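You operate a simulated robot arm through the tools that you are given. There is no shell and no other tool. Be economical: measure what you need, move in short steps, check, and stop when the job is done.

Carry out the task below with a simulated two-armed robot. There is one attempt and no reset: what you move stays moved.

TASK
Fetch the orange drying can and set it on the upper board of the cradle wall shelf. Then take the green polishing pad on the top of the tool trolley and put it away on the top of the dressing bench. Then shut the red bench drawer. Then fetch the sanding block and set it on the top of the tool trolley. Then put the green abrasive pad on the shelf of the green side stand. Then shut the probe unit door. Then take the blue cloth and put it on the shelf of the marking bench. Then put the couplant brush on the shelf of the marking bench away on the top of the calibration bench. Then put the red nick gauge on the filter with the red band. The order counts. Set down upright: orange drying can, red nick gauge.

The check looks at the end state, three seconds after you hand in, the way a careful person would. Anything else that was tipped, shoved, dropped, spilled or broken makes it a failure. Flat cloth is picked up by pressing the open fingertips on it (5 to 10 N) and closing them slowly along it; thin cloth reads only 2 to 8 mm in the jaws.

THE ROBOT
Two 7-joint arms with fingered hands on one trunk, on a base that drives. Base frame: it is fixed to the floor where the robot stands at the start and does not move with it; the origin is under the middle of the robot, x ahead of it, y to its left, z up. Units: cm, rad, N and s.
The left shoulder is at the start at [6, 12.6, 137.7], the right one opposite. Places, roughly: blue cloth (9x5x4 cm) [-200, -340, 70]; couplant brush (5x4x6 cm) [30, -340, 50]; filter with the red band (17x12x2 cm) [40, -360, 40]; green abrasive pad (8x5x5 cm) [-450, -80, 90]; green polishing pad (8x5x5 cm) [50, 50, 90]; orange drying can (6x6x8 cm) [50, 20, 90]; probe unit door [-220, -220, 40]; red bench drawer [-70, 70, 80]; red nick gauge [25, -400, 50]; sanding block (9x5x5 cm) [-280, 100, 90]; shelf of the green side stand [-180, 110, 30]; shelf of the marking bench [40, -370, 40]; top of the calibration bench [-30, 100, 90]; top of the dressing bench [-340, 90, 90]; top of the tool trolley [60, 30, 80]; upper board of the cradle wall shelf [70, -40, 140]. Payload 2.5 kg a hand.
The TCP of each hand is the grasp point between the finger pads, 3 cm short of the fingertips. In the tool frame z runs along the fingers and y along their closing line. Largest opening 10.4 cm; the body of the gripper starts 3.5 cm behind the TCP. The gripper is a hand of 5 fingers: y runs from the thumb to the fingers, the wrist lies at [-1.5, -10.4, -17.8] in the tool frame, and closing takes about 1.5 s.
Orientation is that of the tool frame in the base frame, as a unit quaternion [w, x, y, z]. With the fingers straight down and the wrist toward the robot, the tool's x, y and z point along [0, 1, 0], [1, 0, 0] and [0, 0, -1] of the base frame.

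THE INTERFACE
- The arms move only by the tool send_rows. It takes "left_increments", "right_increments" or both (then of equal length, played together; a hand with none holds still); each is a list of rows, each a list of 7 numbers: the closure, from 0 (fully open) to 1 (shut), then the shift along the tool's x, y, z in units of 40 mm (1.0 is 40 mm), then the turn, a rotation vector about the tool's x, y, z in units of 4 degrees (1.0 is 4 degrees). In form: [[fingers, tx, ty, tz, rx, ry, rz], ...]. A call has 1 to 8 rows; each row shifts and turns the commanded pose from where the row before left it, along the tool's axes as they then stand. A call with a number of a shift or a turn outside -1 to 1 is refused whole. Rows are played at 5 a second. More than 5 cm and 0.15 rad between two rows, or a gripper value outside its range, and nothing of the call is played. A pose out of reach is approached as far as the arm can. The call stops where the force on the tool passes 40 N (or 10 N more than at its start, if that is more) or the arm is blocked; 0.2 s more then pass. Each finger travels about 15.3 cm/s and halts on what it meets, pressing with about 24 N; the grip force reading is that of the motor and also rises with nothing between the fingers. The clock runs only during rows and for 0.2 s after the last one: add rows that do not move to give the fingers time. It gives the time, the measured TCP pose, the force on the tool (base axes), the opening and the grip force at its end, in the units of the frame above (readings bear some noise), with the torque about the TCP (base axes, N m) and any sound that the robot's microphone picked up.
- Cameras (640 x 400 px; columns grow to the right, rows downward): "scene" is now at [11.29, 2.72, 166.76]; the picture's right is [0.36, -0.93, 0.00], its down [0.28, 0.11, -0.95] and it looks along [0.89, 0.35, 0.30] (base axes); focal length 214 px, centre (320, 200). "left" rides on the left gripper at [-8, -7.8, -14.1] in its tool frame; the picture's right is [-0.78, -0.30, 0.56], its down [0.53, -0.78, 0.33] and it looks along [0.33, 0.56, 0.76] (tool axes); focal length 247 px, centre (320, 200). "right" rides on the right gripper at [8, -7.8, -14.1] in its tool frame; the picture's right is [-0.78, 0.30, -0.56], its down [-0.53, -0.78, 0.33] and it looks along [-0.33, 0.56, 0.76] (tool axes); focal length 247 px, centre (320, 200). There is no depth. A picture from a camera that has moved, and an enlarged one, comes with that camera's place and axes in the base frame and with its lens.
- get_image(camera): a new picture of that camera. The clock stands still meanwhile.
- move_column(by): slides the trunk up (or, below 0, down) by that many cm; the arms and the scene camera ride with it, the base frame stays. It gives what a move gives, with no picture.
- drive_base(legs): drives the robot by 1 to 6 legs, each [ahead, left, turn to the left] in cm, cm and rad, along the robot's own axes; the way and the turn of a leg run together, so that a leg with both is an arc; at most 150 cm and 3.142 rad a leg. The arms and the cameras ride along, it lands a little off, and it stops where it bumps. It gives what a move gives.
- preshape(shape, hand): the hand has 5 fingers and takes this shape, open, in about a second: jaw (thumb against the fingers, like two jaws); tri (thumb and two fingers); tip (a fingertip pinch); poke (one finger out to press); point (the index stretched); flat (the hand flat); cup (the hand cupped); fist (a fist). The gripper value then closes the fingers along that shape, each until it touches; the sizes above hold for jaw. It gives what a move gives, with no picture.
- pan_tilt(pan, tilt): turns the head with the scene camera to pan (to the left, within 1.501 rad either way) and tilt (down, from -0.506 to 1.204), counted from straight ahead of the robot. It gives what a move gives.
- zoom(camera, box): a new picture of the part [left, top, right, bottom] of that camera's present view, enlarged. The clock stands still meanwhile.
- job_done(): hands the job in; it is judged then, once.

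Go step by step. Nothing tells you exact positions but the pictures and the camera data: compare them with the known pose of the tool, close in by small moves and look again before you grip or let go. The budget is 483 turns and 238 pictures, counting those below and the enlarged ones. Unless the task says otherwise, let go and move clear before handing in.

The tools are called after "Emit:" as a command line: name --argument value ..., lists and objects as JSON in quotes. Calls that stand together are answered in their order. send_rows: Moves the arms, as the interface text tells. Its arguments: {"type":"object","properties":{"left_increments":{"type":"array"},"right_increments":{"type":"array"}},"required":[]} The other tools are called the same way: move_column (by) slides the trunk up or down; preshape (shape, hand) gives the hand a shape; drive_base (legs) drives the base; pan_tilt (pan, tilt) turns the head that bears the scene camera; get_image (camera) takes a picture; zoom (camera, box) takes an enlarged picture of a part of a camera's view; job_done () hands the job in.

At the start:

```text
time_s: 0.0
left_tool_pos: [34.0, 45.76, 151.0]
left_ee_rot: [0.069, 0.705, 0.702, -0.074]
left_ft_force: [0.1, 0.1, -0.3]
left_moment: [0.01, -0.03, -0.01]
left_grip_width: 10.37
left_gripper_force: 0.1
left_shape: jaw
right_tool_pos: [38.23, 4.73, 161.41]
right_ee_rot: [-0.002, 0.707, 0.708, -0.004]
right_ft_force: [0.0, -0.6, -1.0]
right_moment: [0.02, 0.02, 0.01]
right_grip_width: 10.4
right_gripper_force: 0.2
right_shape: jaw
trunk travel left (down, up): [-77.2, 16.8]
robot x, y, heading: [-0.17, 0.03, 0.004]
head pan, tilt: [1.499, 1.201]
```

scene: 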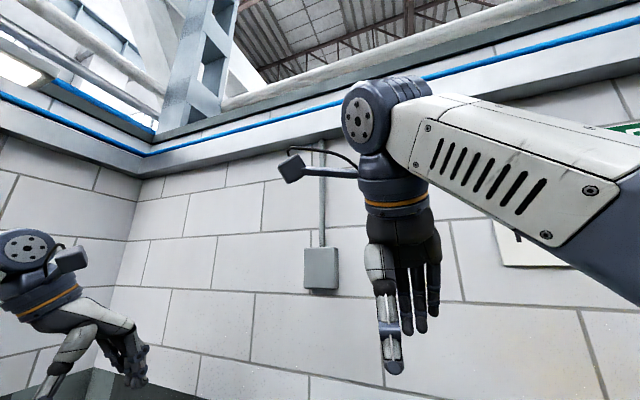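
right: 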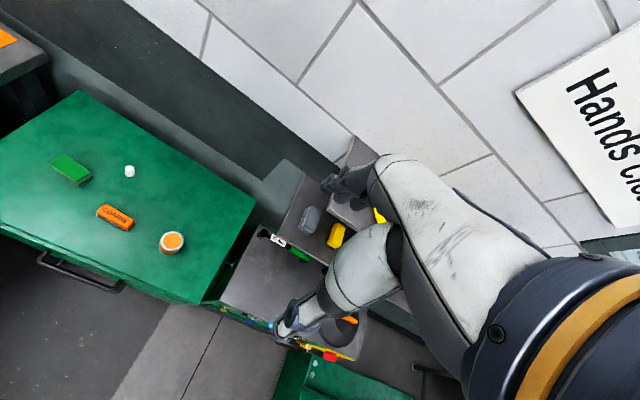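
left: 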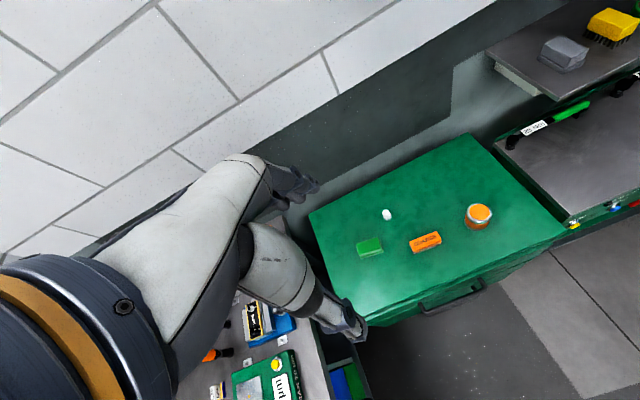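

I see a green trolley top with the orange can, green pad, and an orange block on it. First I'll turn the head to look at it.

Emit:
pan_tilt --pan 0.2 --tilt 0.8

Emit:
get_image --camera "scene"

```text
time_s: 1.5
left_tool_pos: [34.13, 45.86, 150.87]
left_ee_rot: [0.07, 0.704, 0.703, -0.076]
left_ft_force: [-0.5, 0.0, 0.3]
left_moment: [0.0, -0.01, -0.01]
left_grip_width: 10.38
left_gripper_force: 0.1
left_shape: jaw
right_tool_pos: [38.46, 4.68, 161.16]
right_ee_rot: [-0.006, 0.707, 0.708, -0.006]
right_ft_force: [-0.3, -0.5, 0.2]
right_moment: [0.02, -0.03, 0.01]
right_grip_width: 10.35
right_gripper_force: 0.0
right_shape: jaw
trunk travel left (down, up): [-77.2, 16.8]
robot x, y, heading: [-0.08, 0.1, -0.002]
head pan, tilt: [0.201, 0.799]
```

```text
234 pictures are left
camera scene: at [12.75, 1.19, 158.83], right [0.15, -0.99, 0.0], down [-0.55, -0.08, -0.83], along [0.83, 0.12, -0.55], focal length 214 px, centre (320, 200)
```

scene: 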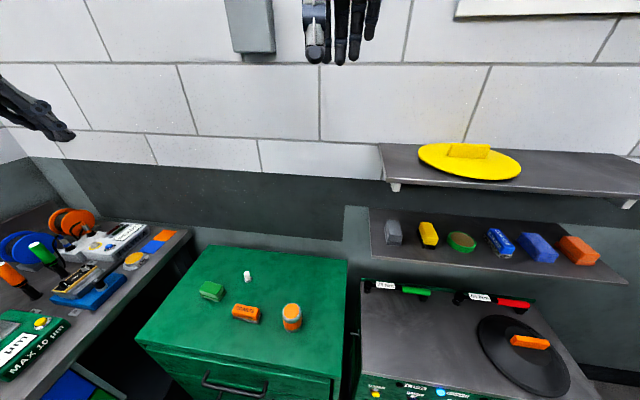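

The trolley top, both shelf boards, and the left bench are visible. I'll take pictures from the wrist cameras to triangulate the can and check that the head has settled.

Emit:
pan_tilt --pan 0.0 --tilt 0.9

Emit:
get_image --camera "scene"

Emit:
get_image --camera "right"

```text
time_s: 2.2
left_tool_pos: [33.99, 45.86, 151.02]
left_ee_rot: [0.071, 0.704, 0.702, -0.076]
left_ft_force: [-0.5, -0.2, -0.7]
left_moment: [-0.01, -0.01, 0.0]
left_grip_width: 10.35
left_gripper_force: 0.0
left_shape: jaw
right_tool_pos: [38.17, 4.77, 161.49]
right_ee_rot: [-0.002, 0.706, 0.708, -0.002]
right_ft_force: [-0.1, 0.4, -1.0]
right_moment: [0.01, -0.02, 0.03]
right_grip_width: 10.4
right_gripper_force: 0.0
right_shape: jaw
trunk travel left (down, up): [-77.2, 16.8]
robot x, y, heading: [0.46, 0.16, -0.004]
head pan, tilt: [0.0, 0.901]
```

```text
233 pictures are left
camera scene: at [11.54, -0.11, 156.21], right [0.0, -1.0, 0.0], down [-0.78, 0.0, -0.62], along [0.62, 0.0, -0.78], focal length 214 px, centre (320, 200)
```

scene: 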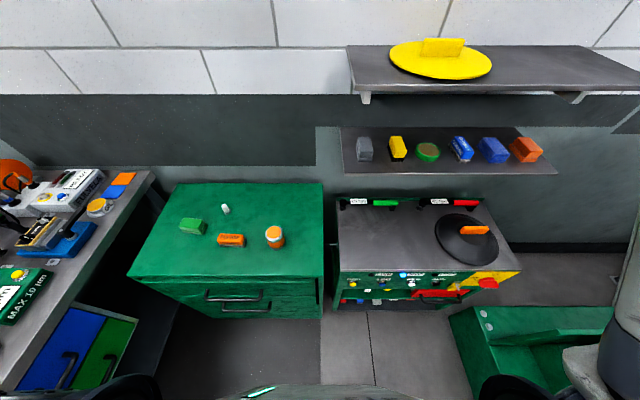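

```text
232 pictures are left
camera right: at [30.62, 12.67, 175.61], right [0.3, -0.78, 0.56], down [-0.78, -0.54, -0.33], along [0.55, -0.33, -0.76], focal length 247 px, centre (320, 200)
```

right: 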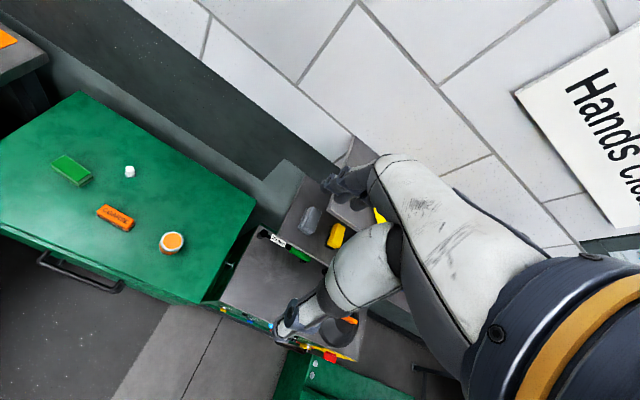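

The can is at about (48, 16), with its top near z 94 and the trolley top near z 86. I'll drive left a little so the right hand can take it, lower the trunk, and look again.

Emit:
drive_base --legs '[[0, 20, 0]]'

Emit:
move_column --by -25

Emit:
get_image --camera "scene"

Emit:
get_image --camera "right"

```text
time_s: 3.8
left_tool_pos: [34.21, 65.52, 150.93]
left_ee_rot: [0.071, 0.706, 0.7, -0.076]
left_ft_force: [0.3, 0.3, 1.0]
left_moment: [0.0, 0.01, -0.02]
left_grip_width: 10.37
left_gripper_force: 0.0
left_shape: jaw
right_tool_pos: [38.33, 24.44, 161.43]
right_ee_rot: [-0.003, 0.708, 0.706, -0.004]
right_ft_force: [-0.2, 0.2, -0.5]
right_moment: [0.02, 0.02, 0.01]
right_grip_width: 10.39
right_gripper_force: 0.1
right_shape: jaw
trunk travel left (down, up): [-77.2, 16.8]
robot x, y, heading: [0.08, 19.89, -0.004]
head pan, tilt: [0.0, 0.901]
```

```text
time_s: 6.4
left_tool_pos: [34.21, 65.56, 125.89]
left_ee_rot: [0.07, 0.706, 0.7, -0.077]
left_ft_force: [-0.1, 0.3, 0.3]
left_moment: [0.0, 0.01, -0.01]
left_grip_width: 10.37
left_gripper_force: 0.0
left_shape: jaw
right_tool_pos: [38.31, 24.55, 136.48]
right_ee_rot: [-0.003, 0.708, 0.706, -0.003]
right_ft_force: [-0.3, 0.8, 0.6]
right_moment: [0.02, 0.04, 0.02]
right_grip_width: 10.38
right_gripper_force: 0.1
right_shape: jaw
trunk travel left (down, up): [-52.2, 41.8]
robot x, y, heading: [-0.12, 19.71, -0.001]
head pan, tilt: [0.0, 0.901]
```

```text
231 pictures are left
camera scene: at [11.56, 19.76, 131.21], right [0.0, -1.0, 0.0], down [-0.78, 0.0, -0.62], along [0.62, 0.0, -0.78], focal length 214 px, centre (320, 200)
```

scene: 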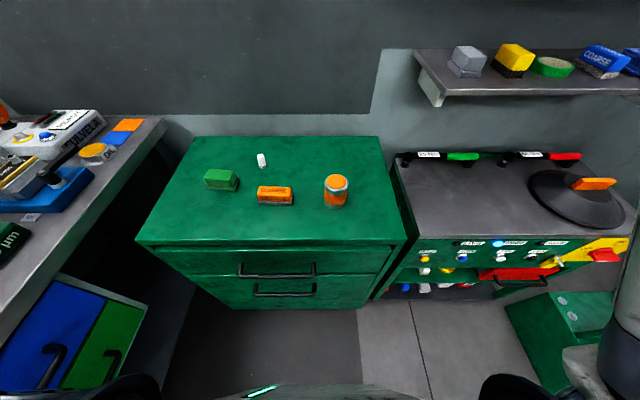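

```text
230 pictures are left
camera right: at [30.79, 32.42, 150.58], right [0.3, -0.78, 0.55], down [-0.78, -0.53, -0.33], along [0.55, -0.34, -0.77], focal length 247 px, centre (320, 200)
```

right: 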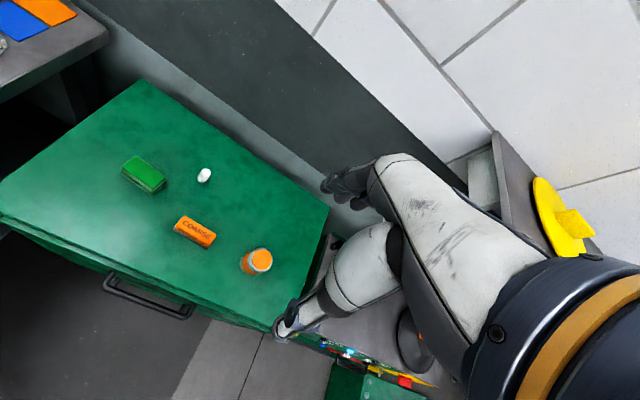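

The can top is at about (48.8, 15.8, 91). I'll bring the right hand above it and look again.

Emit:
send_rows --right_increments '[[0, -0.36, 0.44, 0.9, 0, 0, 0], [0, -0.36, 0.44, 0.9, 0, 0, 0], [0, -0.36, 0.44, 0.9, 0, 0, 0], [0, -0.36, 0.44, 0.9, 0, 0, 0], [0, -0.36, 0.44, 0.9, 0, 0, 0], [0, -0.36, 0.44, 0.9, 0, 0, 0]]'

Emit:
get_image --camera "scene"

Emit:
get_image --camera "right"

```text
time_s: 7.8
left_tool_pos: [34.3, 65.48, 125.98]
left_ee_rot: [0.07, 0.706, 0.7, -0.076]
left_ft_force: [0.0, -0.6, 0.3]
left_moment: [-0.02, 0.01, 0.0]
left_grip_width: 10.39
left_gripper_force: 0.0
left_shape: jaw
right_tool_pos: [48.83, 15.52, 114.88]
right_ee_rot: [-0.002, 0.708, 0.706, -0.003]
right_ft_force: [0.7, 0.3, 0.6]
right_moment: [0.02, -0.04, 0.0]
right_grip_width: 10.37
right_gripper_force: 0.0
right_shape: jaw
trunk travel left (down, up): [-52.2, 41.8]
robot x, y, heading: [0.19, 19.88, -0.002]
head pan, tilt: [0.0, 0.901]
```

```text
229 pictures are left
camera scene: at [11.6, 19.74, 131.2], right [0.0, -1.0, 0.0], down [-0.78, 0.0, -0.62], along [0.62, 0.0, -0.78], focal length 214 px, centre (320, 200)
```

scene: 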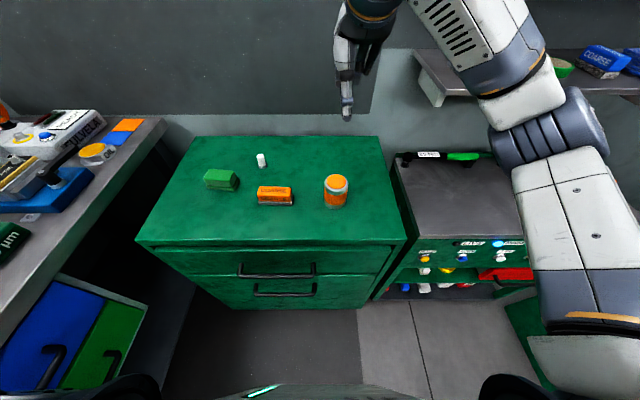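

```text
228 pictures are left
camera right: at [41.3, 23.47, 129.07], right [0.3, -0.78, 0.55], down [-0.78, -0.53, -0.33], along [0.55, -0.34, -0.77], focal length 247 px, centre (320, 200)
```

right: 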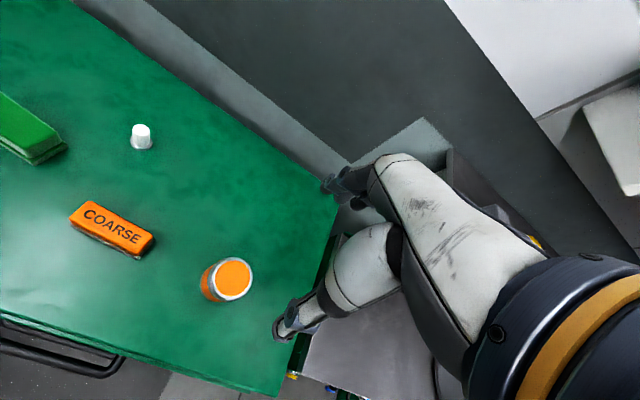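

The hand lines up over the can with about 0.5 cm of offset. I'll correct that and descend around it.

Emit:
send_rows --right_increments '[[0, -0.02, -0.1, 0.9, 0, 0, 0], [0, 0, 0, 1, 0, 0, 0], [0, 0, 0, 1, 0, 0, 0], [0, 0, 0, 1, 0, 0, 0], [0, 0, 0, 0.9, 0, 0, 0]]'

Emit:
get_image --camera "right"

Emit:
get_image --camera "scene"

```text
time_s: 9.0
left_tool_pos: [34.23, 65.63, 125.83]
left_ee_rot: [0.071, 0.707, 0.7, -0.076]
left_ft_force: [-0.8, -0.9, 0.1]
left_moment: [0.0, 0.02, 0.0]
left_grip_width: 10.38
left_gripper_force: 0.2
left_shape: jaw
right_tool_pos: [48.28, 15.56, 95.39]
right_ee_rot: [-0.003, 0.708, 0.706, -0.003]
right_ft_force: [-0.3, -0.5, 1.2]
right_moment: [0.01, 0.0, 0.01]
right_grip_width: 10.39
right_gripper_force: 0.1
right_shape: jaw
trunk travel left (down, up): [-52.2, 41.8]
robot x, y, heading: [0.38, 19.83, 0.003]
head pan, tilt: [0.0, 0.901]
```

```text
227 pictures are left
camera right: at [40.69, 23.46, 109.52], right [0.3, -0.78, 0.55], down [-0.78, -0.53, -0.33], along [0.55, -0.34, -0.77], focal length 247 px, centre (320, 200)
```

right: 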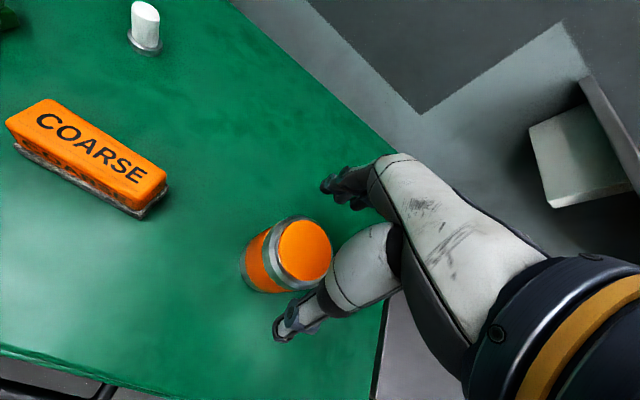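

```text
226 pictures are left
camera scene: at [11.57, 19.76, 131.21], right [0.0, -1.0, 0.0], down [-0.78, 0.0, -0.62], along [0.62, 0.0, -0.78], focal length 214 px, centre (320, 200)
```

scene: 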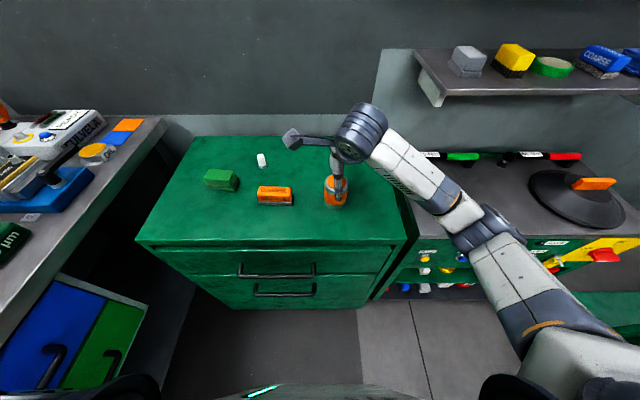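

It's well centred. I'll descend 6 cm and close.

Emit:
send_rows --right_increments '[[0, 0, 0, 0.8, 0, 0, 0], [0, 0, 0, 0.75, 0, 0, 0], [0.5, 0, 0, 0, 0, 0, 0], [1, 0, 0, 0, 0, 0, 0], [1, 0, 0, 0, 0, 0, 0], [1, 0, 0, 0, 0, 0, 0], [1, 0, 0, 0, 0, 0, 0], [1, 0, 0, 0, 0, 0, 0]]'

Emit:
get_image --camera "right"

```text
time_s: 10.8
left_tool_pos: [34.36, 65.51, 125.96]
left_ee_rot: [0.07, 0.706, 0.7, -0.077]
left_ft_force: [-1.1, 0.8, -0.8]
left_moment: [0.02, 0.01, -0.01]
left_grip_width: 10.39
left_gripper_force: 0.1
left_shape: jaw
right_tool_pos: [48.17, 15.68, 89.29]
right_ee_rot: [-0.003, 0.708, 0.707, -0.004]
right_ft_force: [0.4, -1.2, -0.4]
right_moment: [0.0, -0.02, -0.02]
right_grip_width: 5.14
right_gripper_force: 24.1
right_shape: jaw
trunk travel left (down, up): [-52.2, 41.8]
robot x, y, heading: [0.0, 19.85, -0.005]
head pan, tilt: [0.0, 0.901]
```

```text
225 pictures are left
camera right: at [40.66, 23.62, 103.42], right [0.3, -0.78, 0.55], down [-0.78, -0.53, -0.33], along [0.55, -0.34, -0.77], focal length 247 px, centre (320, 200)
```

right: 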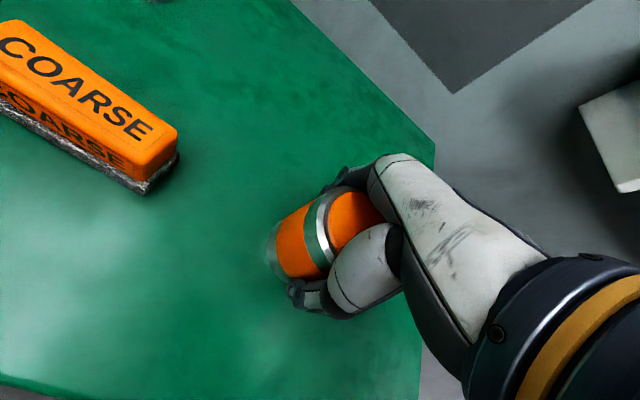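

The can is held at 5.1 cm. I'll lift it, draw back, and raise the trunk.

Emit:
send_rows --right_increments '[[1, 0, 0, -0.5, 0, 0, 0], [1, 0, 0, -1, 0, 0, 0], [1, 0, 0, -1, 0, 0, 0], [1, 0, -0.4, -1, 0, 0, 0], [1, 0, -0.6, -0.9, 0, 0, 0], [1, 0, -0.7, -0.9, 0, 0, 0], [1, 0, -0.7, -0.9, 0, 0, 0]]'

Emit:
move_column --by 40

Emit:
drive_base --legs '[[0, -40, 0]]'

Emit:
get_image --camera "scene"

Emit:
get_image --camera "right"

```text
time_s: 12.4
left_tool_pos: [34.35, 65.58, 125.95]
left_ee_rot: [0.071, 0.706, 0.701, -0.075]
left_ft_force: [-0.1, 0.2, -0.1]
left_moment: [-0.02, -0.02, 0.03]
left_grip_width: 10.34
left_gripper_force: 0.0
left_shape: jaw
right_tool_pos: [38.5, 16.05, 114.22]
right_ee_rot: [-0.004, 0.709, 0.705, -0.002]
right_ft_force: [0.1, 0.1, -1.5]
right_moment: [0.02, -0.01, 0.02]
right_grip_width: 5.12
right_gripper_force: 23.6
right_shape: jaw
trunk travel left (down, up): [-52.2, 41.8]
robot x, y, heading: [0.15, 19.77, -0.005]
head pan, tilt: [0.0, 0.901]
```

```text
time_s: 16.2
left_tool_pos: [34.15, 65.6, 165.86]
left_ee_rot: [0.07, 0.706, 0.7, -0.076]
left_ft_force: [-0.4, -0.3, 0.5]
left_moment: [-0.02, -0.02, -0.04]
left_grip_width: 10.4
left_gripper_force: 0.0
left_shape: jaw
right_tool_pos: [38.6, 16.06, 154.31]
right_ee_rot: [-0.003, 0.709, 0.706, -0.003]
right_ft_force: [0.4, 1.4, -2.1]
right_moment: [-0.03, -0.02, -0.03]
right_grip_width: 5.12
right_gripper_force: 24.0
right_shape: jaw
trunk travel left (down, up): [-92.2, 1.8]
robot x, y, heading: [-0.21, 20.29, -0.002]
head pan, tilt: [0.0, 0.901]
```

```text
time_s: 18.7
left_tool_pos: [34.19, 25.89, 165.9]
left_ee_rot: [0.071, 0.707, 0.699, -0.076]
left_ft_force: [-0.1, -0.1, 0.7]
left_moment: [0.02, -0.01, -0.01]
left_grip_width: 10.38
left_gripper_force: 0.1
left_shape: jaw
right_tool_pos: [38.38, -23.57, 154.19]
right_ee_rot: [-0.002, 0.709, 0.705, -0.003]
right_ft_force: [-0.4, -0.1, -2.6]
right_moment: [0.03, 0.01, 0.0]
right_grip_width: 5.12
right_gripper_force: 23.5
right_shape: jaw
trunk travel left (down, up): [-92.2, 1.8]
robot x, y, heading: [0.25, -19.71, -0.009]
head pan, tilt: [0.0, 0.901]
```

```text
224 pictures are left
camera scene: at [11.33, -19.82, 171.2], right [-0.01, -1.0, 0.0], down [-0.78, 0.01, -0.62], along [0.62, -0.01, -0.78], focal length 214 px, centre (320, 200)
```

scene: 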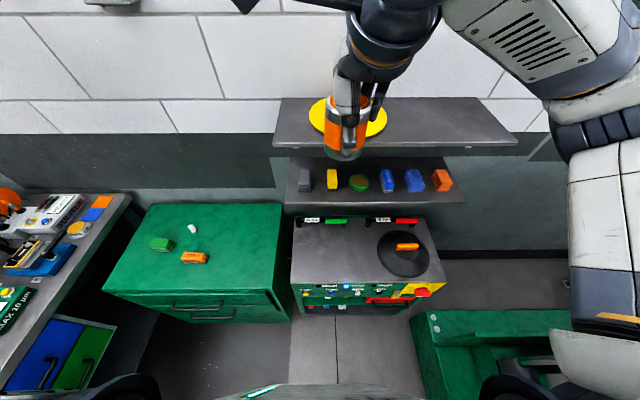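

```text
223 pictures are left
camera right: at [30.81, -15.6, 168.35], right [0.3, -0.78, 0.55], down [-0.78, -0.53, -0.33], along [0.55, -0.34, -0.77], focal length 247 px, centre (320, 200)
```

right: 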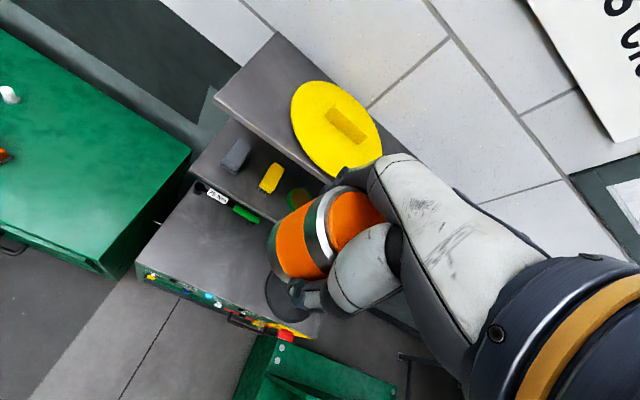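

The upper board is at z≈133, with its front edge at x≈63, spanning y from -7 to -77. The yellow disk takes up its left half, so I'll place the can at about (71, -58).

Emit:
drive_base --legs '[[7, -8, 0]]'

Emit:
send_rows --right_increments '[[1, -0.8, 0.7, 0, 0, 0, 0], [1, -0.8, 0.7, 0, 0, 0, 0], [1, -0.8, 0.7, 0, 0, 0, 0], [1, -0.8, 0.7, 0, 0, 0, 0], [1, -0.8, 0.7, 0, 0, 0, 0], [1, -0.8, 0.8, 0, 0, 0, 0], [1, -0.8, 0.8, 0, 0, 0, 0]]'

Emit:
get_image --camera "scene"

Emit:
get_image --camera "right"

```text
time_s: 19.9
left_tool_pos: [41.06, 17.98, 165.96]
left_ee_rot: [0.071, 0.707, 0.7, -0.077]
left_ft_force: [-0.1, -0.5, 0.4]
left_moment: [0.02, -0.02, 0.02]
left_grip_width: 10.36
left_gripper_force: 0.0
left_shape: jaw
right_tool_pos: [45.3, -31.47, 154.2]
right_ee_rot: [-0.002, 0.71, 0.704, -0.004]
right_ft_force: [0.0, -0.2, -2.0]
right_moment: [0.03, 0.04, 0.02]
right_grip_width: 5.13
right_gripper_force: 24.0
right_shape: jaw
trunk travel left (down, up): [-92.2, 1.8]
robot x, y, heading: [6.89, -27.35, -0.009]
head pan, tilt: [0.0, 0.901]
```

```text
time_s: 21.5
left_tool_pos: [41.2, 17.94, 165.98]
left_ee_rot: [0.071, 0.707, 0.7, -0.077]
left_ft_force: [0.6, 0.3, 0.0]
left_moment: [0.0, 0.04, 0.01]
left_grip_width: 10.39
left_gripper_force: 0.0
left_shape: jaw
right_tool_pos: [65.39, -54.27, 153.76]
right_ee_rot: [-0.003, 0.709, 0.705, -0.003]
right_ft_force: [-0.2, 0.2, -1.7]
right_moment: [0.04, -0.01, 0.02]
right_grip_width: 5.08
right_gripper_force: 24.6
right_shape: jaw
trunk travel left (down, up): [-92.2, 1.8]
robot x, y, heading: [6.66, -27.98, -0.01]
head pan, tilt: [0.0, 0.901]
```

```text
222 pictures are left
camera scene: at [18.31, -27.84, 171.19], right [-0.01, -1.0, 0.0], down [-0.78, 0.01, -0.62], along [0.62, 0.0, -0.78], focal length 214 px, centre (320, 200)
```

scene: 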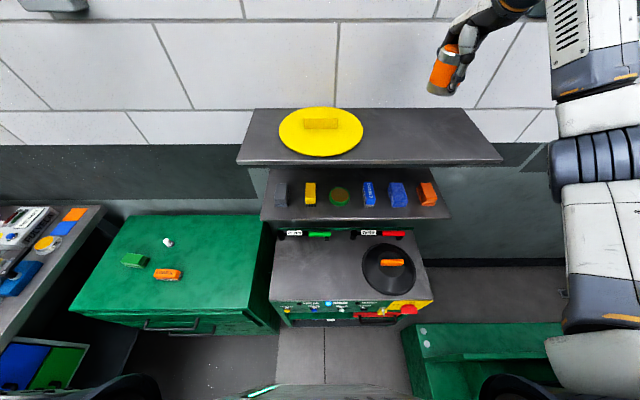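

```text
221 pictures are left
camera right: at [57.97, -46.26, 167.89], right [0.3, -0.78, 0.55], down [-0.78, -0.53, -0.33], along [0.55, -0.34, -0.77], focal length 247 px, centre (320, 200)
```

right: 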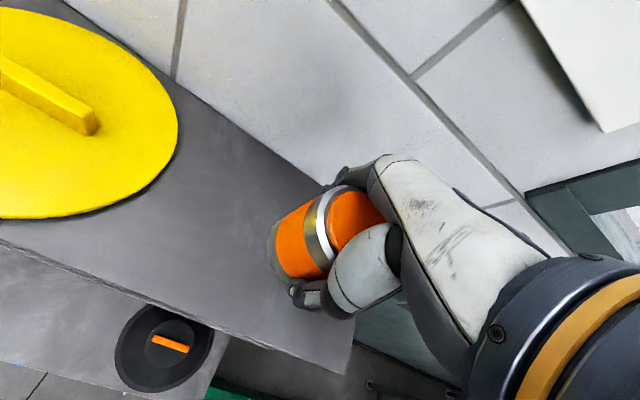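

The arm reached where I commanded it. I'll go 5 cm deeper and 2 cm right, then descend toward the board.

Emit:
send_rows --right_increments '[[1, -0.2, 0.7, 0, 0, 0, 0], [1, -0.2, 0.7, 0, 0, 0, 0], [1, 0, 0, 0.9, 0, 0, 0], [1, 0, 0, 0.9, 0, 0, 0], [1, 0, 0, 0.7, 0, 0, 0]]'

Emit:
get_image --camera "right"

Emit:
zoom --camera "scene" --box '[360, 20, 560, 180]'

```text
time_s: 22.7
left_tool_pos: [41.11, 17.98, 165.85]
left_ee_rot: [0.071, 0.706, 0.7, -0.077]
left_ft_force: [0.5, 0.4, 0.0]
left_moment: [0.0, -0.02, 0.02]
left_grip_width: 10.36
left_gripper_force: 0.1
left_shape: jaw
right_tool_pos: [70.92, -55.76, 143.96]
right_ee_rot: [-0.003, 0.71, 0.705, -0.003]
right_ft_force: [0.6, -1.1, -3.1]
right_moment: [0.0, -0.02, -0.01]
right_grip_width: 5.04
right_gripper_force: 24.0
right_shape: jaw
trunk travel left (down, up): [-92.2, 1.8]
robot x, y, heading: [7.09, -27.69, -0.011]
head pan, tilt: [0.0, 0.901]
```

```text
220 pictures are left
camera right: at [63.38, -47.78, 158.16], right [0.3, -0.78, 0.56], down [-0.78, -0.53, -0.33], along [0.55, -0.34, -0.77], focal length 247 px, centre (320, 200)
```

right: 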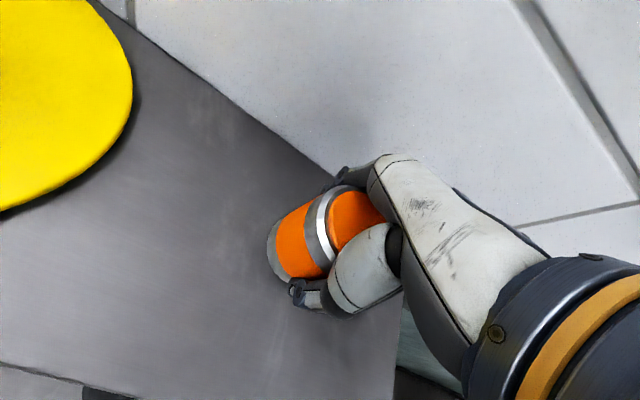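

```text
2.50 times, centred on (460, 100) of scene
camera zoom: at [18.23, -27.75, 171.2], right [-0.01, -1.0, 0.0], down [-0.78, 0.01, -0.62], along [0.62, -0.01, -0.78], focal length 536 px, centre (-30, 450)
```

zoom: 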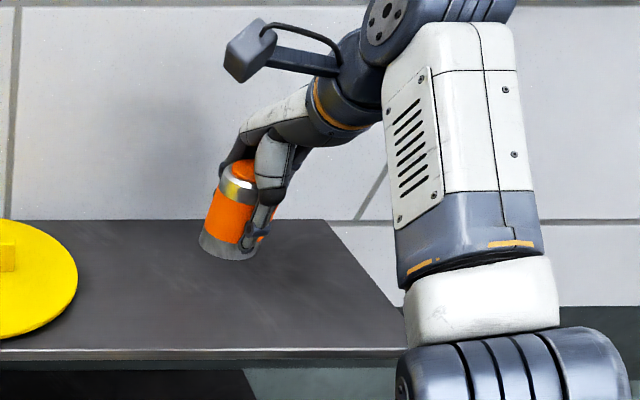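

The can is over free board, right of the disk. I'll lower it in small steps until it touches.

Emit:
send_rows --right_increments '[[1, 0, 0, 0.5, 0, 0, 0], [1, 0, 0, 0.3, 0, 0, 0], [1, 0, 0, 0.1, 0, 0, 0], [1, 0, 0, 0.1, 0, 0, 0]]'

Emit:
zoom --camera "scene" --box '[360, 20, 560, 180]'

```text
time_s: 23.7
left_tool_pos: [41.01, 17.93, 165.82]
left_ee_rot: [0.07, 0.707, 0.7, -0.077]
left_ft_force: [0.4, 0.1, -1.1]
left_moment: [0.03, 0.0, -0.02]
left_grip_width: 10.34
left_gripper_force: 0.0
left_shape: jaw
right_tool_pos: [70.89, -55.62, 140.17]
right_ee_rot: [-0.001, 0.71, 0.705, 0.0]
right_ft_force: [0.6, -0.1, 3.8]
right_moment: [-0.05, 0.09, -0.02]
right_grip_width: 5.08
right_gripper_force: 23.9
right_shape: jaw
trunk travel left (down, up): [-92.2, 1.8]
robot x, y, heading: [6.71, -27.53, -0.013]
head pan, tilt: [0.0, 0.901]
```

```text
2.50 times, centred on (460, 100) of scene
camera zoom: at [18.12, -27.76, 171.22], right [-0.01, -1.0, 0.0], down [-0.78, 0.01, -0.62], along [0.62, -0.01, -0.78], focal length 536 px, centre (-30, 450)
```

zoom: 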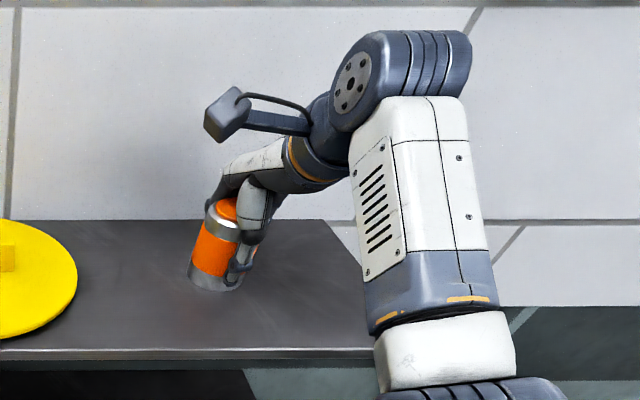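

Contact is felt (+3.8 N), and the can stands on the board. I'll open and go straight up.

Emit:
send_rows --right_increments '[[0.7, 0, 0, 0, 0, 0, 0], [0.3, 0, 0, 0, 0, 0, 0], [0, 0, 0, 0, 0, 0, 0], [0, 0, 0, 0, 0, 0, 0], [0, 0, 0, -0.6, 0, 0, 0], [0, 0, 0, -0.9, 0, 0, 0], [0, 0, 0, -1, 0, 0, 0], [0, 0, 0, -1, 0, 0, 0]]'

Emit:
get_image --camera "scene"

```text
time_s: 25.5
left_tool_pos: [40.86, 18.06, 165.87]
left_ee_rot: [0.072, 0.706, 0.701, -0.077]
left_ft_force: [-0.9, 0.0, 0.0]
left_moment: [-0.01, -0.01, -0.01]
left_grip_width: 10.34
left_gripper_force: 0.1
left_shape: jaw
right_tool_pos: [70.98, -55.43, 154.12]
right_ee_rot: [-0.002, 0.708, 0.706, -0.004]
right_ft_force: [0.6, 0.0, -0.4]
right_moment: [0.02, -0.04, 0.02]
right_grip_width: 10.41
right_gripper_force: 0.1
right_shape: jaw
trunk travel left (down, up): [-92.2, 1.8]
robot x, y, heading: [6.86, -27.47, -0.007]
head pan, tilt: [0.0, 0.901]
```

```text
217 pictures are left
camera scene: at [18.07, -27.67, 171.21], right [-0.01, -1.0, 0.0], down [-0.78, 0.01, -0.62], along [0.62, -0.01, -0.78], focal length 214 px, centre (320, 200)
```

scene: 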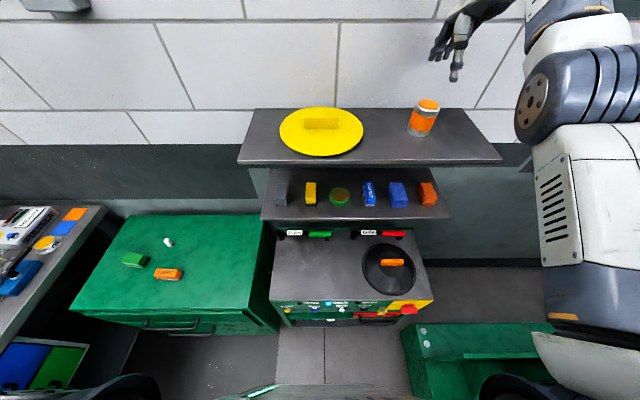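

The can is standing on the upper board. Next is the green pad at about (55, 49). I'll retract, tuck the left hand inward, and drive to the trolley.

Emit:
send_rows --right_increments '[[0, 0, -1, 0, 0, 0, 0], [0, 0, -1, 0, 0, 0, 0], [0, 0.5, -1, 0, 0, 0, 0], [0, 0.6, -1, 0, 0, 0, 0], [0, 0.8, -0.8, 0, 0, 0, 0], [0, 0.8, -0.8, 0, 0, 0, 0], [0, 0.9, -0.6, 0, 0, 0, 0], [0, 0.9, -0.6, 0, 0, 0, 0]]' --left_increments '[[0, -0.6, 0, 0, 0, 0, 0], [0, -0.6, 0, 0, 0, 0, 0], [0, -0.6, 0, 0, 0, 0, 0], [0, -0.6, 0, 0, 0, 0, 0], [0, -0.6, 0, 0, 0, 0, 0], [0, 0, 0, 0, 0, 0, 0], [0, 0, 0, 0, 0, 0, 0], [0, 0, 0, 0, 0, 0, 0]]'

Emit:
drive_base --legs '[[-7, 65, 0]]'

Emit:
get_image --camera "scene"

```text
time_s: 27.5
left_tool_pos: [42.11, 7.28, 164.43]
left_ee_rot: [0.083, 0.701, 0.694, -0.143]
left_ft_force: [-0.6, -0.1, -0.8]
left_moment: [0.03, -0.05, 0.02]
left_grip_width: 10.38
left_gripper_force: 0.1
left_shape: jaw
right_tool_pos: [44.01, -37.47, 154.15]
right_ee_rot: [-0.003, 0.71, 0.704, -0.004]
right_ft_force: [0.2, 0.4, 0.1]
right_moment: [-0.02, 0.02, 0.03]
right_grip_width: 10.41
right_gripper_force: 0.1
right_shape: jaw
trunk travel left (down, up): [-92.2, 1.8]
robot x, y, heading: [6.93, -27.38, -0.009]
head pan, tilt: [0.0, 0.901]
stopped in row 8 (left hand): the arm was blocked; the commanded pose is now the measured one
```

```text
time_s: 31.1
left_tool_pos: [35.35, 72.85, 164.44]
left_ee_rot: [0.086, 0.699, 0.695, -0.141]
left_ft_force: [-0.6, -0.4, -0.5]
left_moment: [0.0, 0.03, 0.0]
left_grip_width: 10.35
left_gripper_force: 0.1
left_shape: jaw
right_tool_pos: [37.38, 28.16, 154.16]
right_ee_rot: [-0.002, 0.708, 0.706, -0.004]
right_ft_force: [0.0, 0.1, -0.9]
right_moment: [0.01, -0.02, -0.01]
right_grip_width: 10.38
right_gripper_force: 0.0
right_shape: jaw
trunk travel left (down, up): [-92.2, 1.8]
robot x, y, heading: [0.14, 37.76, -0.007]
head pan, tilt: [0.0, 0.901]
```

```text
216 pictures are left
camera scene: at [11.62, 37.55, 171.2], right [0.0, -1.0, 0.0], down [-0.78, 0.0, -0.62], along [0.62, 0.0, -0.78], focal length 214 px, centre (320, 200)
```

scene: 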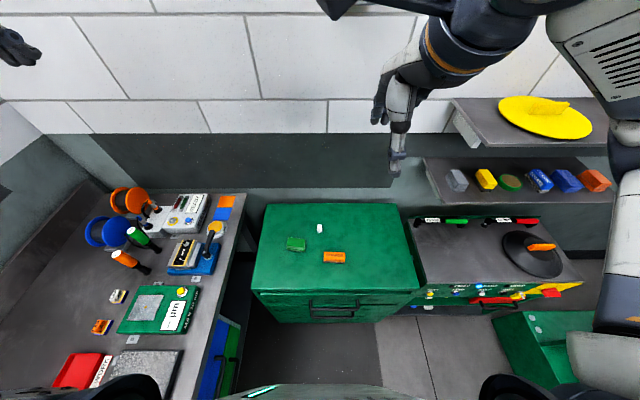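

The pad is confirmed at about (55, 48.5). I'll lower the trunk and bring the right hand above it.

Emit:
move_column --by -25

Emit:
send_rows --right_increments '[[0, 0.635, 0.55, 0.75, 0, 0, 0], [0, 0.635, 0.55, 0.75, 0, 0, 0], [0, 0.635, 0.55, 0.75, 0, 0, 0], [0, 0.635, 0.55, 0.75, 0, 0, 0], [0, 0.635, 0.55, 0.75, 0, 0, 0], [0, 0.635, 0.55, 0.75, 0, 0, 0], [0, 0.635, 0.55, 0.75, 0, 0, 0], [0, 0.635, 0.55, 0.75, 0, 0, 0]]'

Emit:
get_image --camera "right"

Emit:
get_image --camera "scene"

```text
time_s: 33.7
left_tool_pos: [35.45, 72.96, 139.55]
left_ee_rot: [0.085, 0.699, 0.695, -0.142]
left_ft_force: [-0.5, -0.3, -0.4]
left_moment: [-0.03, -0.01, 0.01]
left_grip_width: 10.34
left_gripper_force: 0.0
left_shape: jaw
right_tool_pos: [37.49, 28.17, 129.17]
right_ee_rot: [-0.003, 0.708, 0.706, -0.004]
right_ft_force: [-0.2, -0.2, -1.0]
right_moment: [0.0, 0.02, 0.0]
right_grip_width: 10.4
right_gripper_force: 0.2
right_shape: jaw
trunk travel left (down, up): [-67.2, 26.8]
robot x, y, heading: [0.14, 37.55, -0.004]
head pan, tilt: [0.0, 0.901]
```

```text
time_s: 35.5
left_tool_pos: [35.44, 72.9, 139.43]
left_ee_rot: [0.085, 0.7, 0.695, -0.143]
left_ft_force: [-0.4, 0.1, -0.1]
left_moment: [-0.02, -0.04, 0.01]
left_grip_width: 10.35
left_gripper_force: 0.0
left_shape: jaw
right_tool_pos: [55.01, 48.66, 104.84]
right_ee_rot: [-0.002, 0.707, 0.707, -0.005]
right_ft_force: [0.1, -0.2, -0.1]
right_moment: [0.03, -0.01, -0.02]
right_grip_width: 10.4
right_gripper_force: 0.0
right_shape: jaw
trunk travel left (down, up): [-67.2, 26.8]
robot x, y, heading: [-0.03, 37.5, -0.009]
head pan, tilt: [0.0, 0.901]
```

```text
215 pictures are left
camera right: at [47.47, 56.63, 118.85], right [0.3, -0.78, 0.56], down [-0.78, -0.53, -0.32], along [0.55, -0.34, -0.77], focal length 247 px, centre (320, 200)
```

right: 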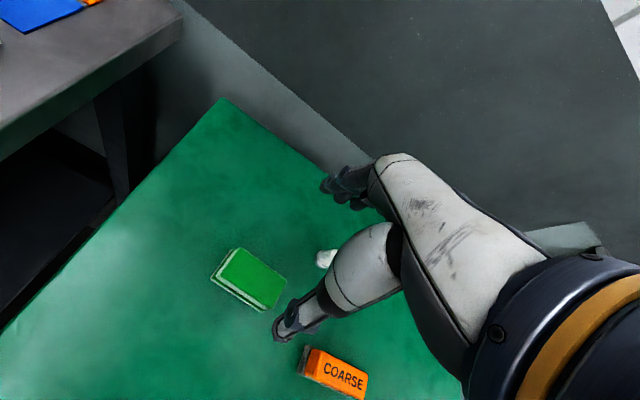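

```text
214 pictures are left
camera scene: at [11.63, 37.67, 146.2], right [0.0, -1.0, 0.0], down [-0.78, 0.0, -0.62], along [0.62, 0.0, -0.78], focal length 214 px, centre (320, 200)
```

scene: 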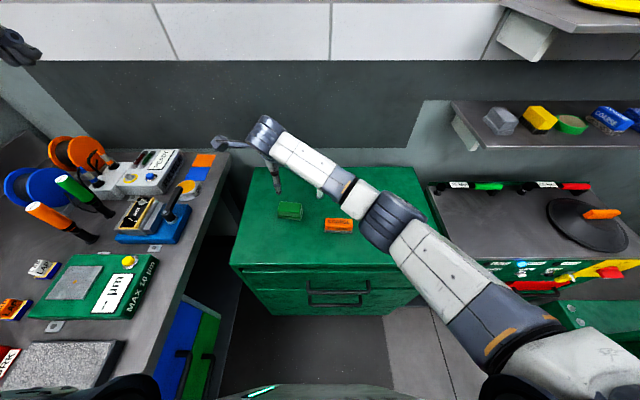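

The pad lies with its long side along y. I'll correct by (-0.8, -1.0) and descend.

Emit:
send_rows --right_increments '[[0, -0.25, -0.2, 0.8, 0, 0, 0], [0, 0, 0, 1, 0, 0, 0], [0, 0, 0, 1, 0, 0, 0]]'

Emit:
get_image --camera "right"

```text
time_s: 36.3
left_tool_pos: [35.41, 73.04, 139.4]
left_ee_rot: [0.086, 0.7, 0.695, -0.142]
left_ft_force: [0.3, 0.2, -0.8]
left_moment: [0.01, 0.0, -0.02]
left_grip_width: 10.39
left_gripper_force: 0.1
left_shape: jaw
right_tool_pos: [54.19, 47.61, 93.71]
right_ee_rot: [-0.002, 0.707, 0.707, -0.003]
right_ft_force: [0.4, 0.2, 0.2]
right_moment: [-0.01, 0.0, 0.02]
right_grip_width: 10.41
right_gripper_force: 0.0
right_shape: jaw
trunk travel left (down, up): [-67.2, 26.8]
robot x, y, heading: [-0.07, 37.69, -0.006]
head pan, tilt: [0.0, 0.901]
```

```text
213 pictures are left
camera right: at [46.63, 55.63, 107.91], right [0.3, -0.78, 0.56], down [-0.78, -0.53, -0.33], along [0.55, -0.34, -0.77], focal length 247 px, centre (320, 200)
```

right: 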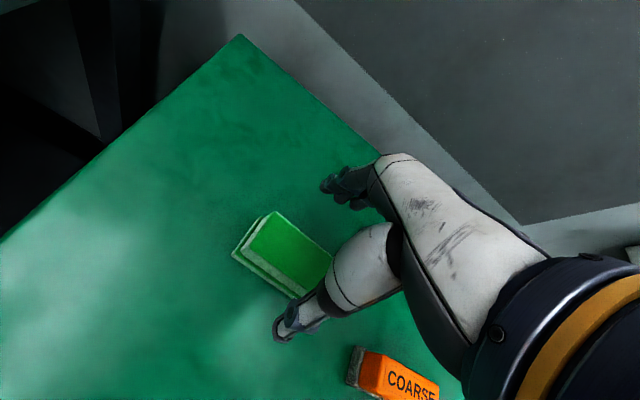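

Aligned. I'll descend to grip height and close.

Emit:
send_rows --right_increments '[[0, 0, 0, 0.8, 0, 0, 0], [0, 0, 0, 0.8, 0, 0, 0], [0, 0, 0, 0.1, 0, 0, 0], [0.5, 0, 0, 0, 0, 0, 0], [1, 0, 0, 0, 0, 0, 0], [1, 0, 0, 0, 0, 0, 0], [1, 0, 0, 0, 0, 0, 0], [1, 0, 0, 0, 0, 0, 0]]'

Emit:
get_image --camera "right"

```text
time_s: 37.2
left_tool_pos: [35.23, 72.96, 139.55]
left_ee_rot: [0.087, 0.699, 0.696, -0.142]
left_ft_force: [-0.3, 0.7, 0.3]
left_moment: [0.02, 0.0, 0.01]
left_grip_width: 10.36
left_gripper_force: 0.0
left_shape: jaw
right_tool_pos: [55.15, 46.46, 88.03]
right_ee_rot: [0.013, 0.708, 0.706, 0.011]
right_ft_force: [-9.5, 1.4, 40.6]
right_moment: [0.14, 2.04, -0.03]
right_grip_width: 8.39
right_gripper_force: 23.8
right_shape: jaw
trunk travel left (down, up): [-67.2, 26.8]
robot x, y, heading: [0.25, 38.03, -0.004]
head pan, tilt: [0.0, 0.901]
stopped in row 4 (right hand): the force on the tool passed its limit (the readings are from after the stop); the commanded pose is now the measured one
```

```text
212 pictures are left
camera right: at [47.13, 54.58, 101.79], right [0.27, -0.77, 0.57], down [-0.77, -0.53, -0.36], along [0.58, -0.34, -0.74], focal length 247 px, centre (320, 200)
```

right: 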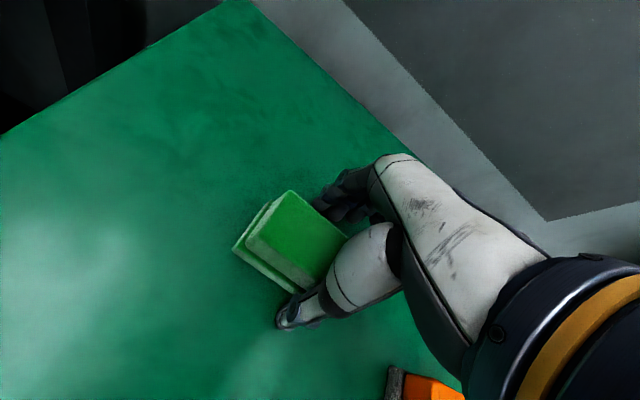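

The fingertips touched the trolley top (z≈84). I'll lift slightly and then close.

Emit:
send_rows --right_increments '[[0, 0, -0.1, -0.15, 0, 0, 0], [0, 0, 0, 0, 0, 0, 0], [0.4, 0, 0, 0, 0, 0, 0], [0.7, 0, 0, 0, 0, 0, 0], [1, 0, 0, 0, 0, 0, 0], [1, 0, 0, 0, 0, 0, 0], [1, 0, 0, 0, 0, 0, 0], [1, 0, 0, 0, 0, 0, 0]]'

Emit:
get_image --camera "right"

```text
time_s: 39.0
left_tool_pos: [35.14, 72.82, 139.52]
left_ee_rot: [0.086, 0.699, 0.695, -0.142]
left_ft_force: [-0.1, -0.5, -1.5]
left_moment: [0.0, -0.01, -0.01]
left_grip_width: 10.35
left_gripper_force: 0.1
left_shape: jaw
right_tool_pos: [54.62, 46.45, 88.1]
right_ee_rot: [0.01, 0.709, 0.706, 0.005]
right_ft_force: [-0.8, -1.5, 18.7]
right_moment: [0.06, 0.36, 0.03]
right_grip_width: 4.23
right_gripper_force: 24.1
right_shape: jaw
trunk travel left (down, up): [-67.2, 26.8]
robot x, y, heading: [0.02, 38.12, -0.003]
head pan, tilt: [0.0, 0.901]
```

```text
211 pictures are left
camera right: at [46.62, 54.55, 101.92], right [0.28, -0.77, 0.57], down [-0.77, -0.53, -0.34], along [0.57, -0.34, -0.75], focal length 247 px, centre (320, 200)
```

right: 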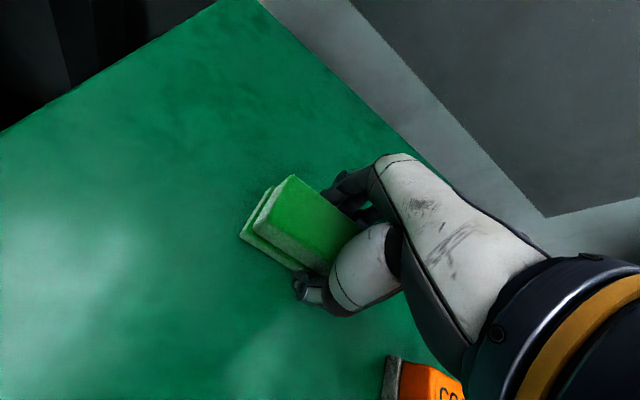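

The pad is gripped at 4.2 cm. I'll lift it, tuck in, back off, turn left, and look at the benches along the +y side.

Emit:
send_rows --right_increments '[[1, 0, 0, -0.5, 0, 0, 0], [1, 0, 0, -1, 0, 0, 0], [1, 0, 0, -1, 0, 0, 0], [1, -0.5, -0.6, -0.9, 0, 0, 0], [1, -0.6, -0.7, -0.8, 0, 0, 0], [1, -0.7, -0.7, -0.7, 0, 0, 0], [1, -0.7, -0.8, -0.5, 0, 0, 0], [1, -0.7, -0.8, -0.5, 0, 0, 0]]'

Emit:
drive_base --legs '[[-5, -40, 0], [0, 0, 1.571]]'

Emit:
pan_tilt --pan 0.3 --tilt 0.6

Emit:
get_image --camera "scene"

Emit:
pan_tilt --pan 1.5 --tilt 0.4

Emit:
get_image --camera "scene"

```text
time_s: 40.9
left_tool_pos: [35.51, 72.91, 139.4]
left_ee_rot: [0.086, 0.7, 0.695, -0.142]
left_ft_force: [-0.1, 0.0, -0.3]
left_moment: [-0.03, 0.01, -0.01]
left_grip_width: 10.35
left_gripper_force: 0.1
left_shape: jaw
right_tool_pos: [43.74, 28.53, 114.06]
right_ee_rot: [0.123, 0.734, 0.668, 0.003]
right_ft_force: [-0.3, -0.7, -1.4]
right_moment: [-0.03, -0.01, 0.01]
right_grip_width: 4.16
right_gripper_force: 24.3
right_shape: jaw
right hand out of reach, approached as far as the arm can: row 8
trunk travel left (down, up): [-67.2, 26.8]
robot x, y, heading: [-0.47, 37.72, -0.009]
head pan, tilt: [0.0, 0.901]
stopped in row 8 (right hand): the arm was blocked; the commanded pose is now the measured one
```

```text
time_s: 47.2
left_tool_pos: [-41.22, 32.31, 139.49]
left_ee_rot: [0.162, -0.01, 0.986, -0.039]
left_ft_force: [-0.2, -0.6, 0.2]
left_moment: [0.0, -0.01, 0.02]
left_grip_width: 10.38
left_gripper_force: 0.0
left_shape: jaw
right_tool_pos: [2.98, 41.62, 113.91]
right_ee_rot: [0.083, 0.035, 0.992, 0.089]
right_ft_force: [0.3, 0.4, -0.6]
right_moment: [-0.02, -0.02, -0.01]
right_grip_width: 4.18
right_gripper_force: 23.8
right_shape: jaw
trunk travel left (down, up): [-67.2, 26.8]
robot x, y, heading: [-5.67, -1.97, 1.592]
head pan, tilt: [0.0, 0.901]
```

```text
time_s: 48.0
left_tool_pos: [-41.29, 32.32, 139.44]
left_ee_rot: [0.161, -0.008, 0.986, -0.039]
left_ft_force: [0.2, -0.5, 0.4]
left_moment: [-0.02, -0.02, 0.0]
left_grip_width: 10.36
left_gripper_force: 0.1
left_shape: jaw
right_tool_pos: [3.07, 41.76, 113.85]
right_ee_rot: [0.084, 0.035, 0.992, 0.088]
right_ft_force: [0.1, -0.6, -0.8]
right_moment: [-0.02, -0.01, 0.0]
right_grip_width: 4.14
right_gripper_force: 24.1
right_shape: jaw
trunk travel left (down, up): [-67.2, 26.8]
robot x, y, heading: [-5.26, -1.73, 1.59]
head pan, tilt: [0.3, 0.6]
```

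```text
210 pictures are left
camera scene: at [-8.17, 10.19, 148.67], right [0.95, 0.31, 0.0], down [0.18, -0.54, -0.82], along [-0.26, 0.78, -0.57], focal length 214 px, centre (320, 200)
```

scene: 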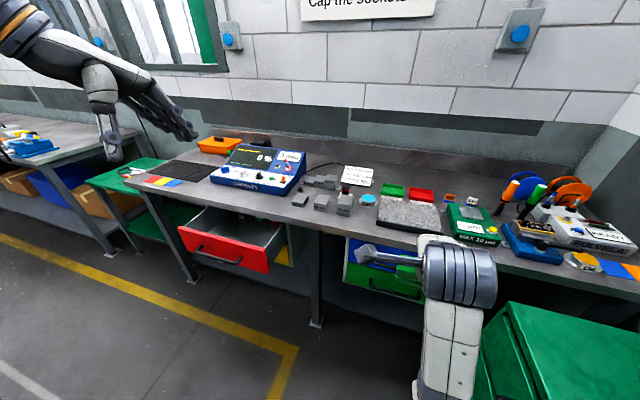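

```text
time_s: 49.5
left_tool_pos: [-41.33, 32.42, 139.56]
left_ee_rot: [0.161, -0.008, 0.986, -0.039]
left_ft_force: [0.5, -0.9, 0.8]
left_moment: [0.01, -0.02, -0.01]
left_grip_width: 10.38
left_gripper_force: 0.0
left_shape: jaw
right_tool_pos: [3.02, 41.63, 113.93]
right_ee_rot: [0.084, 0.035, 0.992, 0.088]
right_ft_force: [-0.1, 0.4, -0.9]
right_moment: [0.02, -0.02, 0.03]
right_grip_width: 4.17
right_gripper_force: 23.3
right_shape: jaw
trunk travel left (down, up): [-67.2, 26.8]
robot x, y, heading: [-5.22, -2.14, 1.589]
head pan, tilt: [1.499, 0.4]
```

```text
209 pictures are left
camera scene: at [-14.66, 2.29, 150.5], right [0.05, 1.0, 0.0], down [0.39, -0.02, -0.92], along [-0.92, 0.05, -0.39], focal length 214 px, centre (320, 200)
```

scene: 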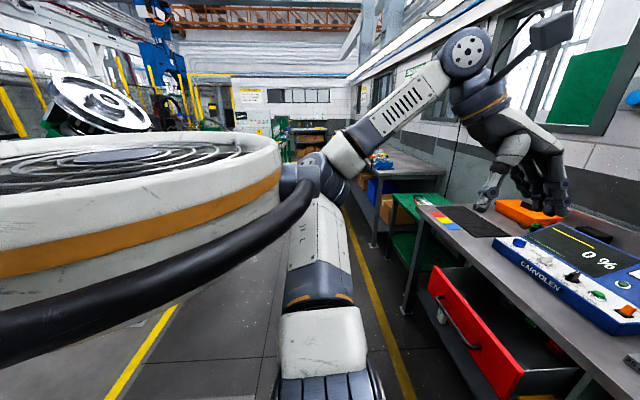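

I see the red drawer open at x≈-80 and a clear corridor along -x between the machine and the benches. I'll drive down the corridor facing the benches.

Emit:
drive_base --legs '[[28, 0, -0.018], [0, 150, 0], [0, 110, 0]]'

Emit:
pan_tilt --pan 0.3 --tilt 0.6

Emit:
get_image --camera "scene"

```text
time_s: 63.5
left_tool_pos: [-298.22, 56.48, 139.39]
left_ee_rot: [0.161, -0.005, 0.986, -0.04]
left_ft_force: [-0.5, -0.5, -0.4]
left_moment: [-0.03, -0.02, 0.01]
left_grip_width: 10.39
left_gripper_force: 0.0
left_shape: jaw
right_tool_pos: [-253.76, 65.59, 113.78]
right_ee_rot: [0.085, 0.038, 0.992, 0.089]
right_ft_force: [-0.1, 0.2, -0.7]
right_moment: [0.01, -0.02, 0.01]
right_grip_width: 4.16
right_gripper_force: 23.7
right_shape: jaw
trunk travel left (down, up): [-67.2, 26.8]
robot x, y, heading: [-262.48, 21.77, 1.583]
head pan, tilt: [1.499, 0.4]
```

```text
time_s: 64.9
left_tool_pos: [-298.28, 56.56, 139.48]
left_ee_rot: [0.161, -0.005, 0.986, -0.038]
left_ft_force: [-0.4, -0.7, 0.0]
left_moment: [0.0, 0.05, 0.0]
left_grip_width: 10.37
left_gripper_force: 0.0
left_shape: jaw
right_tool_pos: [-253.8, 65.61, 113.91]
right_ee_rot: [0.086, 0.04, 0.992, 0.089]
right_ft_force: [0.3, 0.4, -1.5]
right_moment: [0.03, 0.0, -0.03]
right_grip_width: 4.15
right_gripper_force: 23.7
right_shape: jaw
trunk travel left (down, up): [-67.2, 26.8]
robot x, y, heading: [-262.1, 21.76, 1.58]
head pan, tilt: [0.3, 0.6]
```

```text
208 pictures are left
camera scene: at [-265.31, 34.13, 148.68], right [0.95, 0.31, 0.0], down [0.17, -0.54, -0.83], along [-0.25, 0.79, -0.56], focal length 214 px, centre (320, 200)
```

scene: 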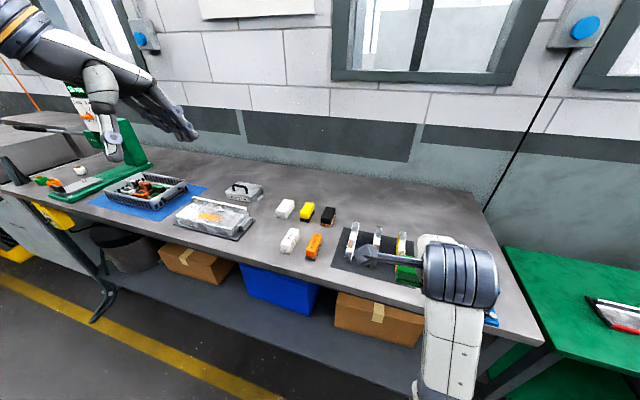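

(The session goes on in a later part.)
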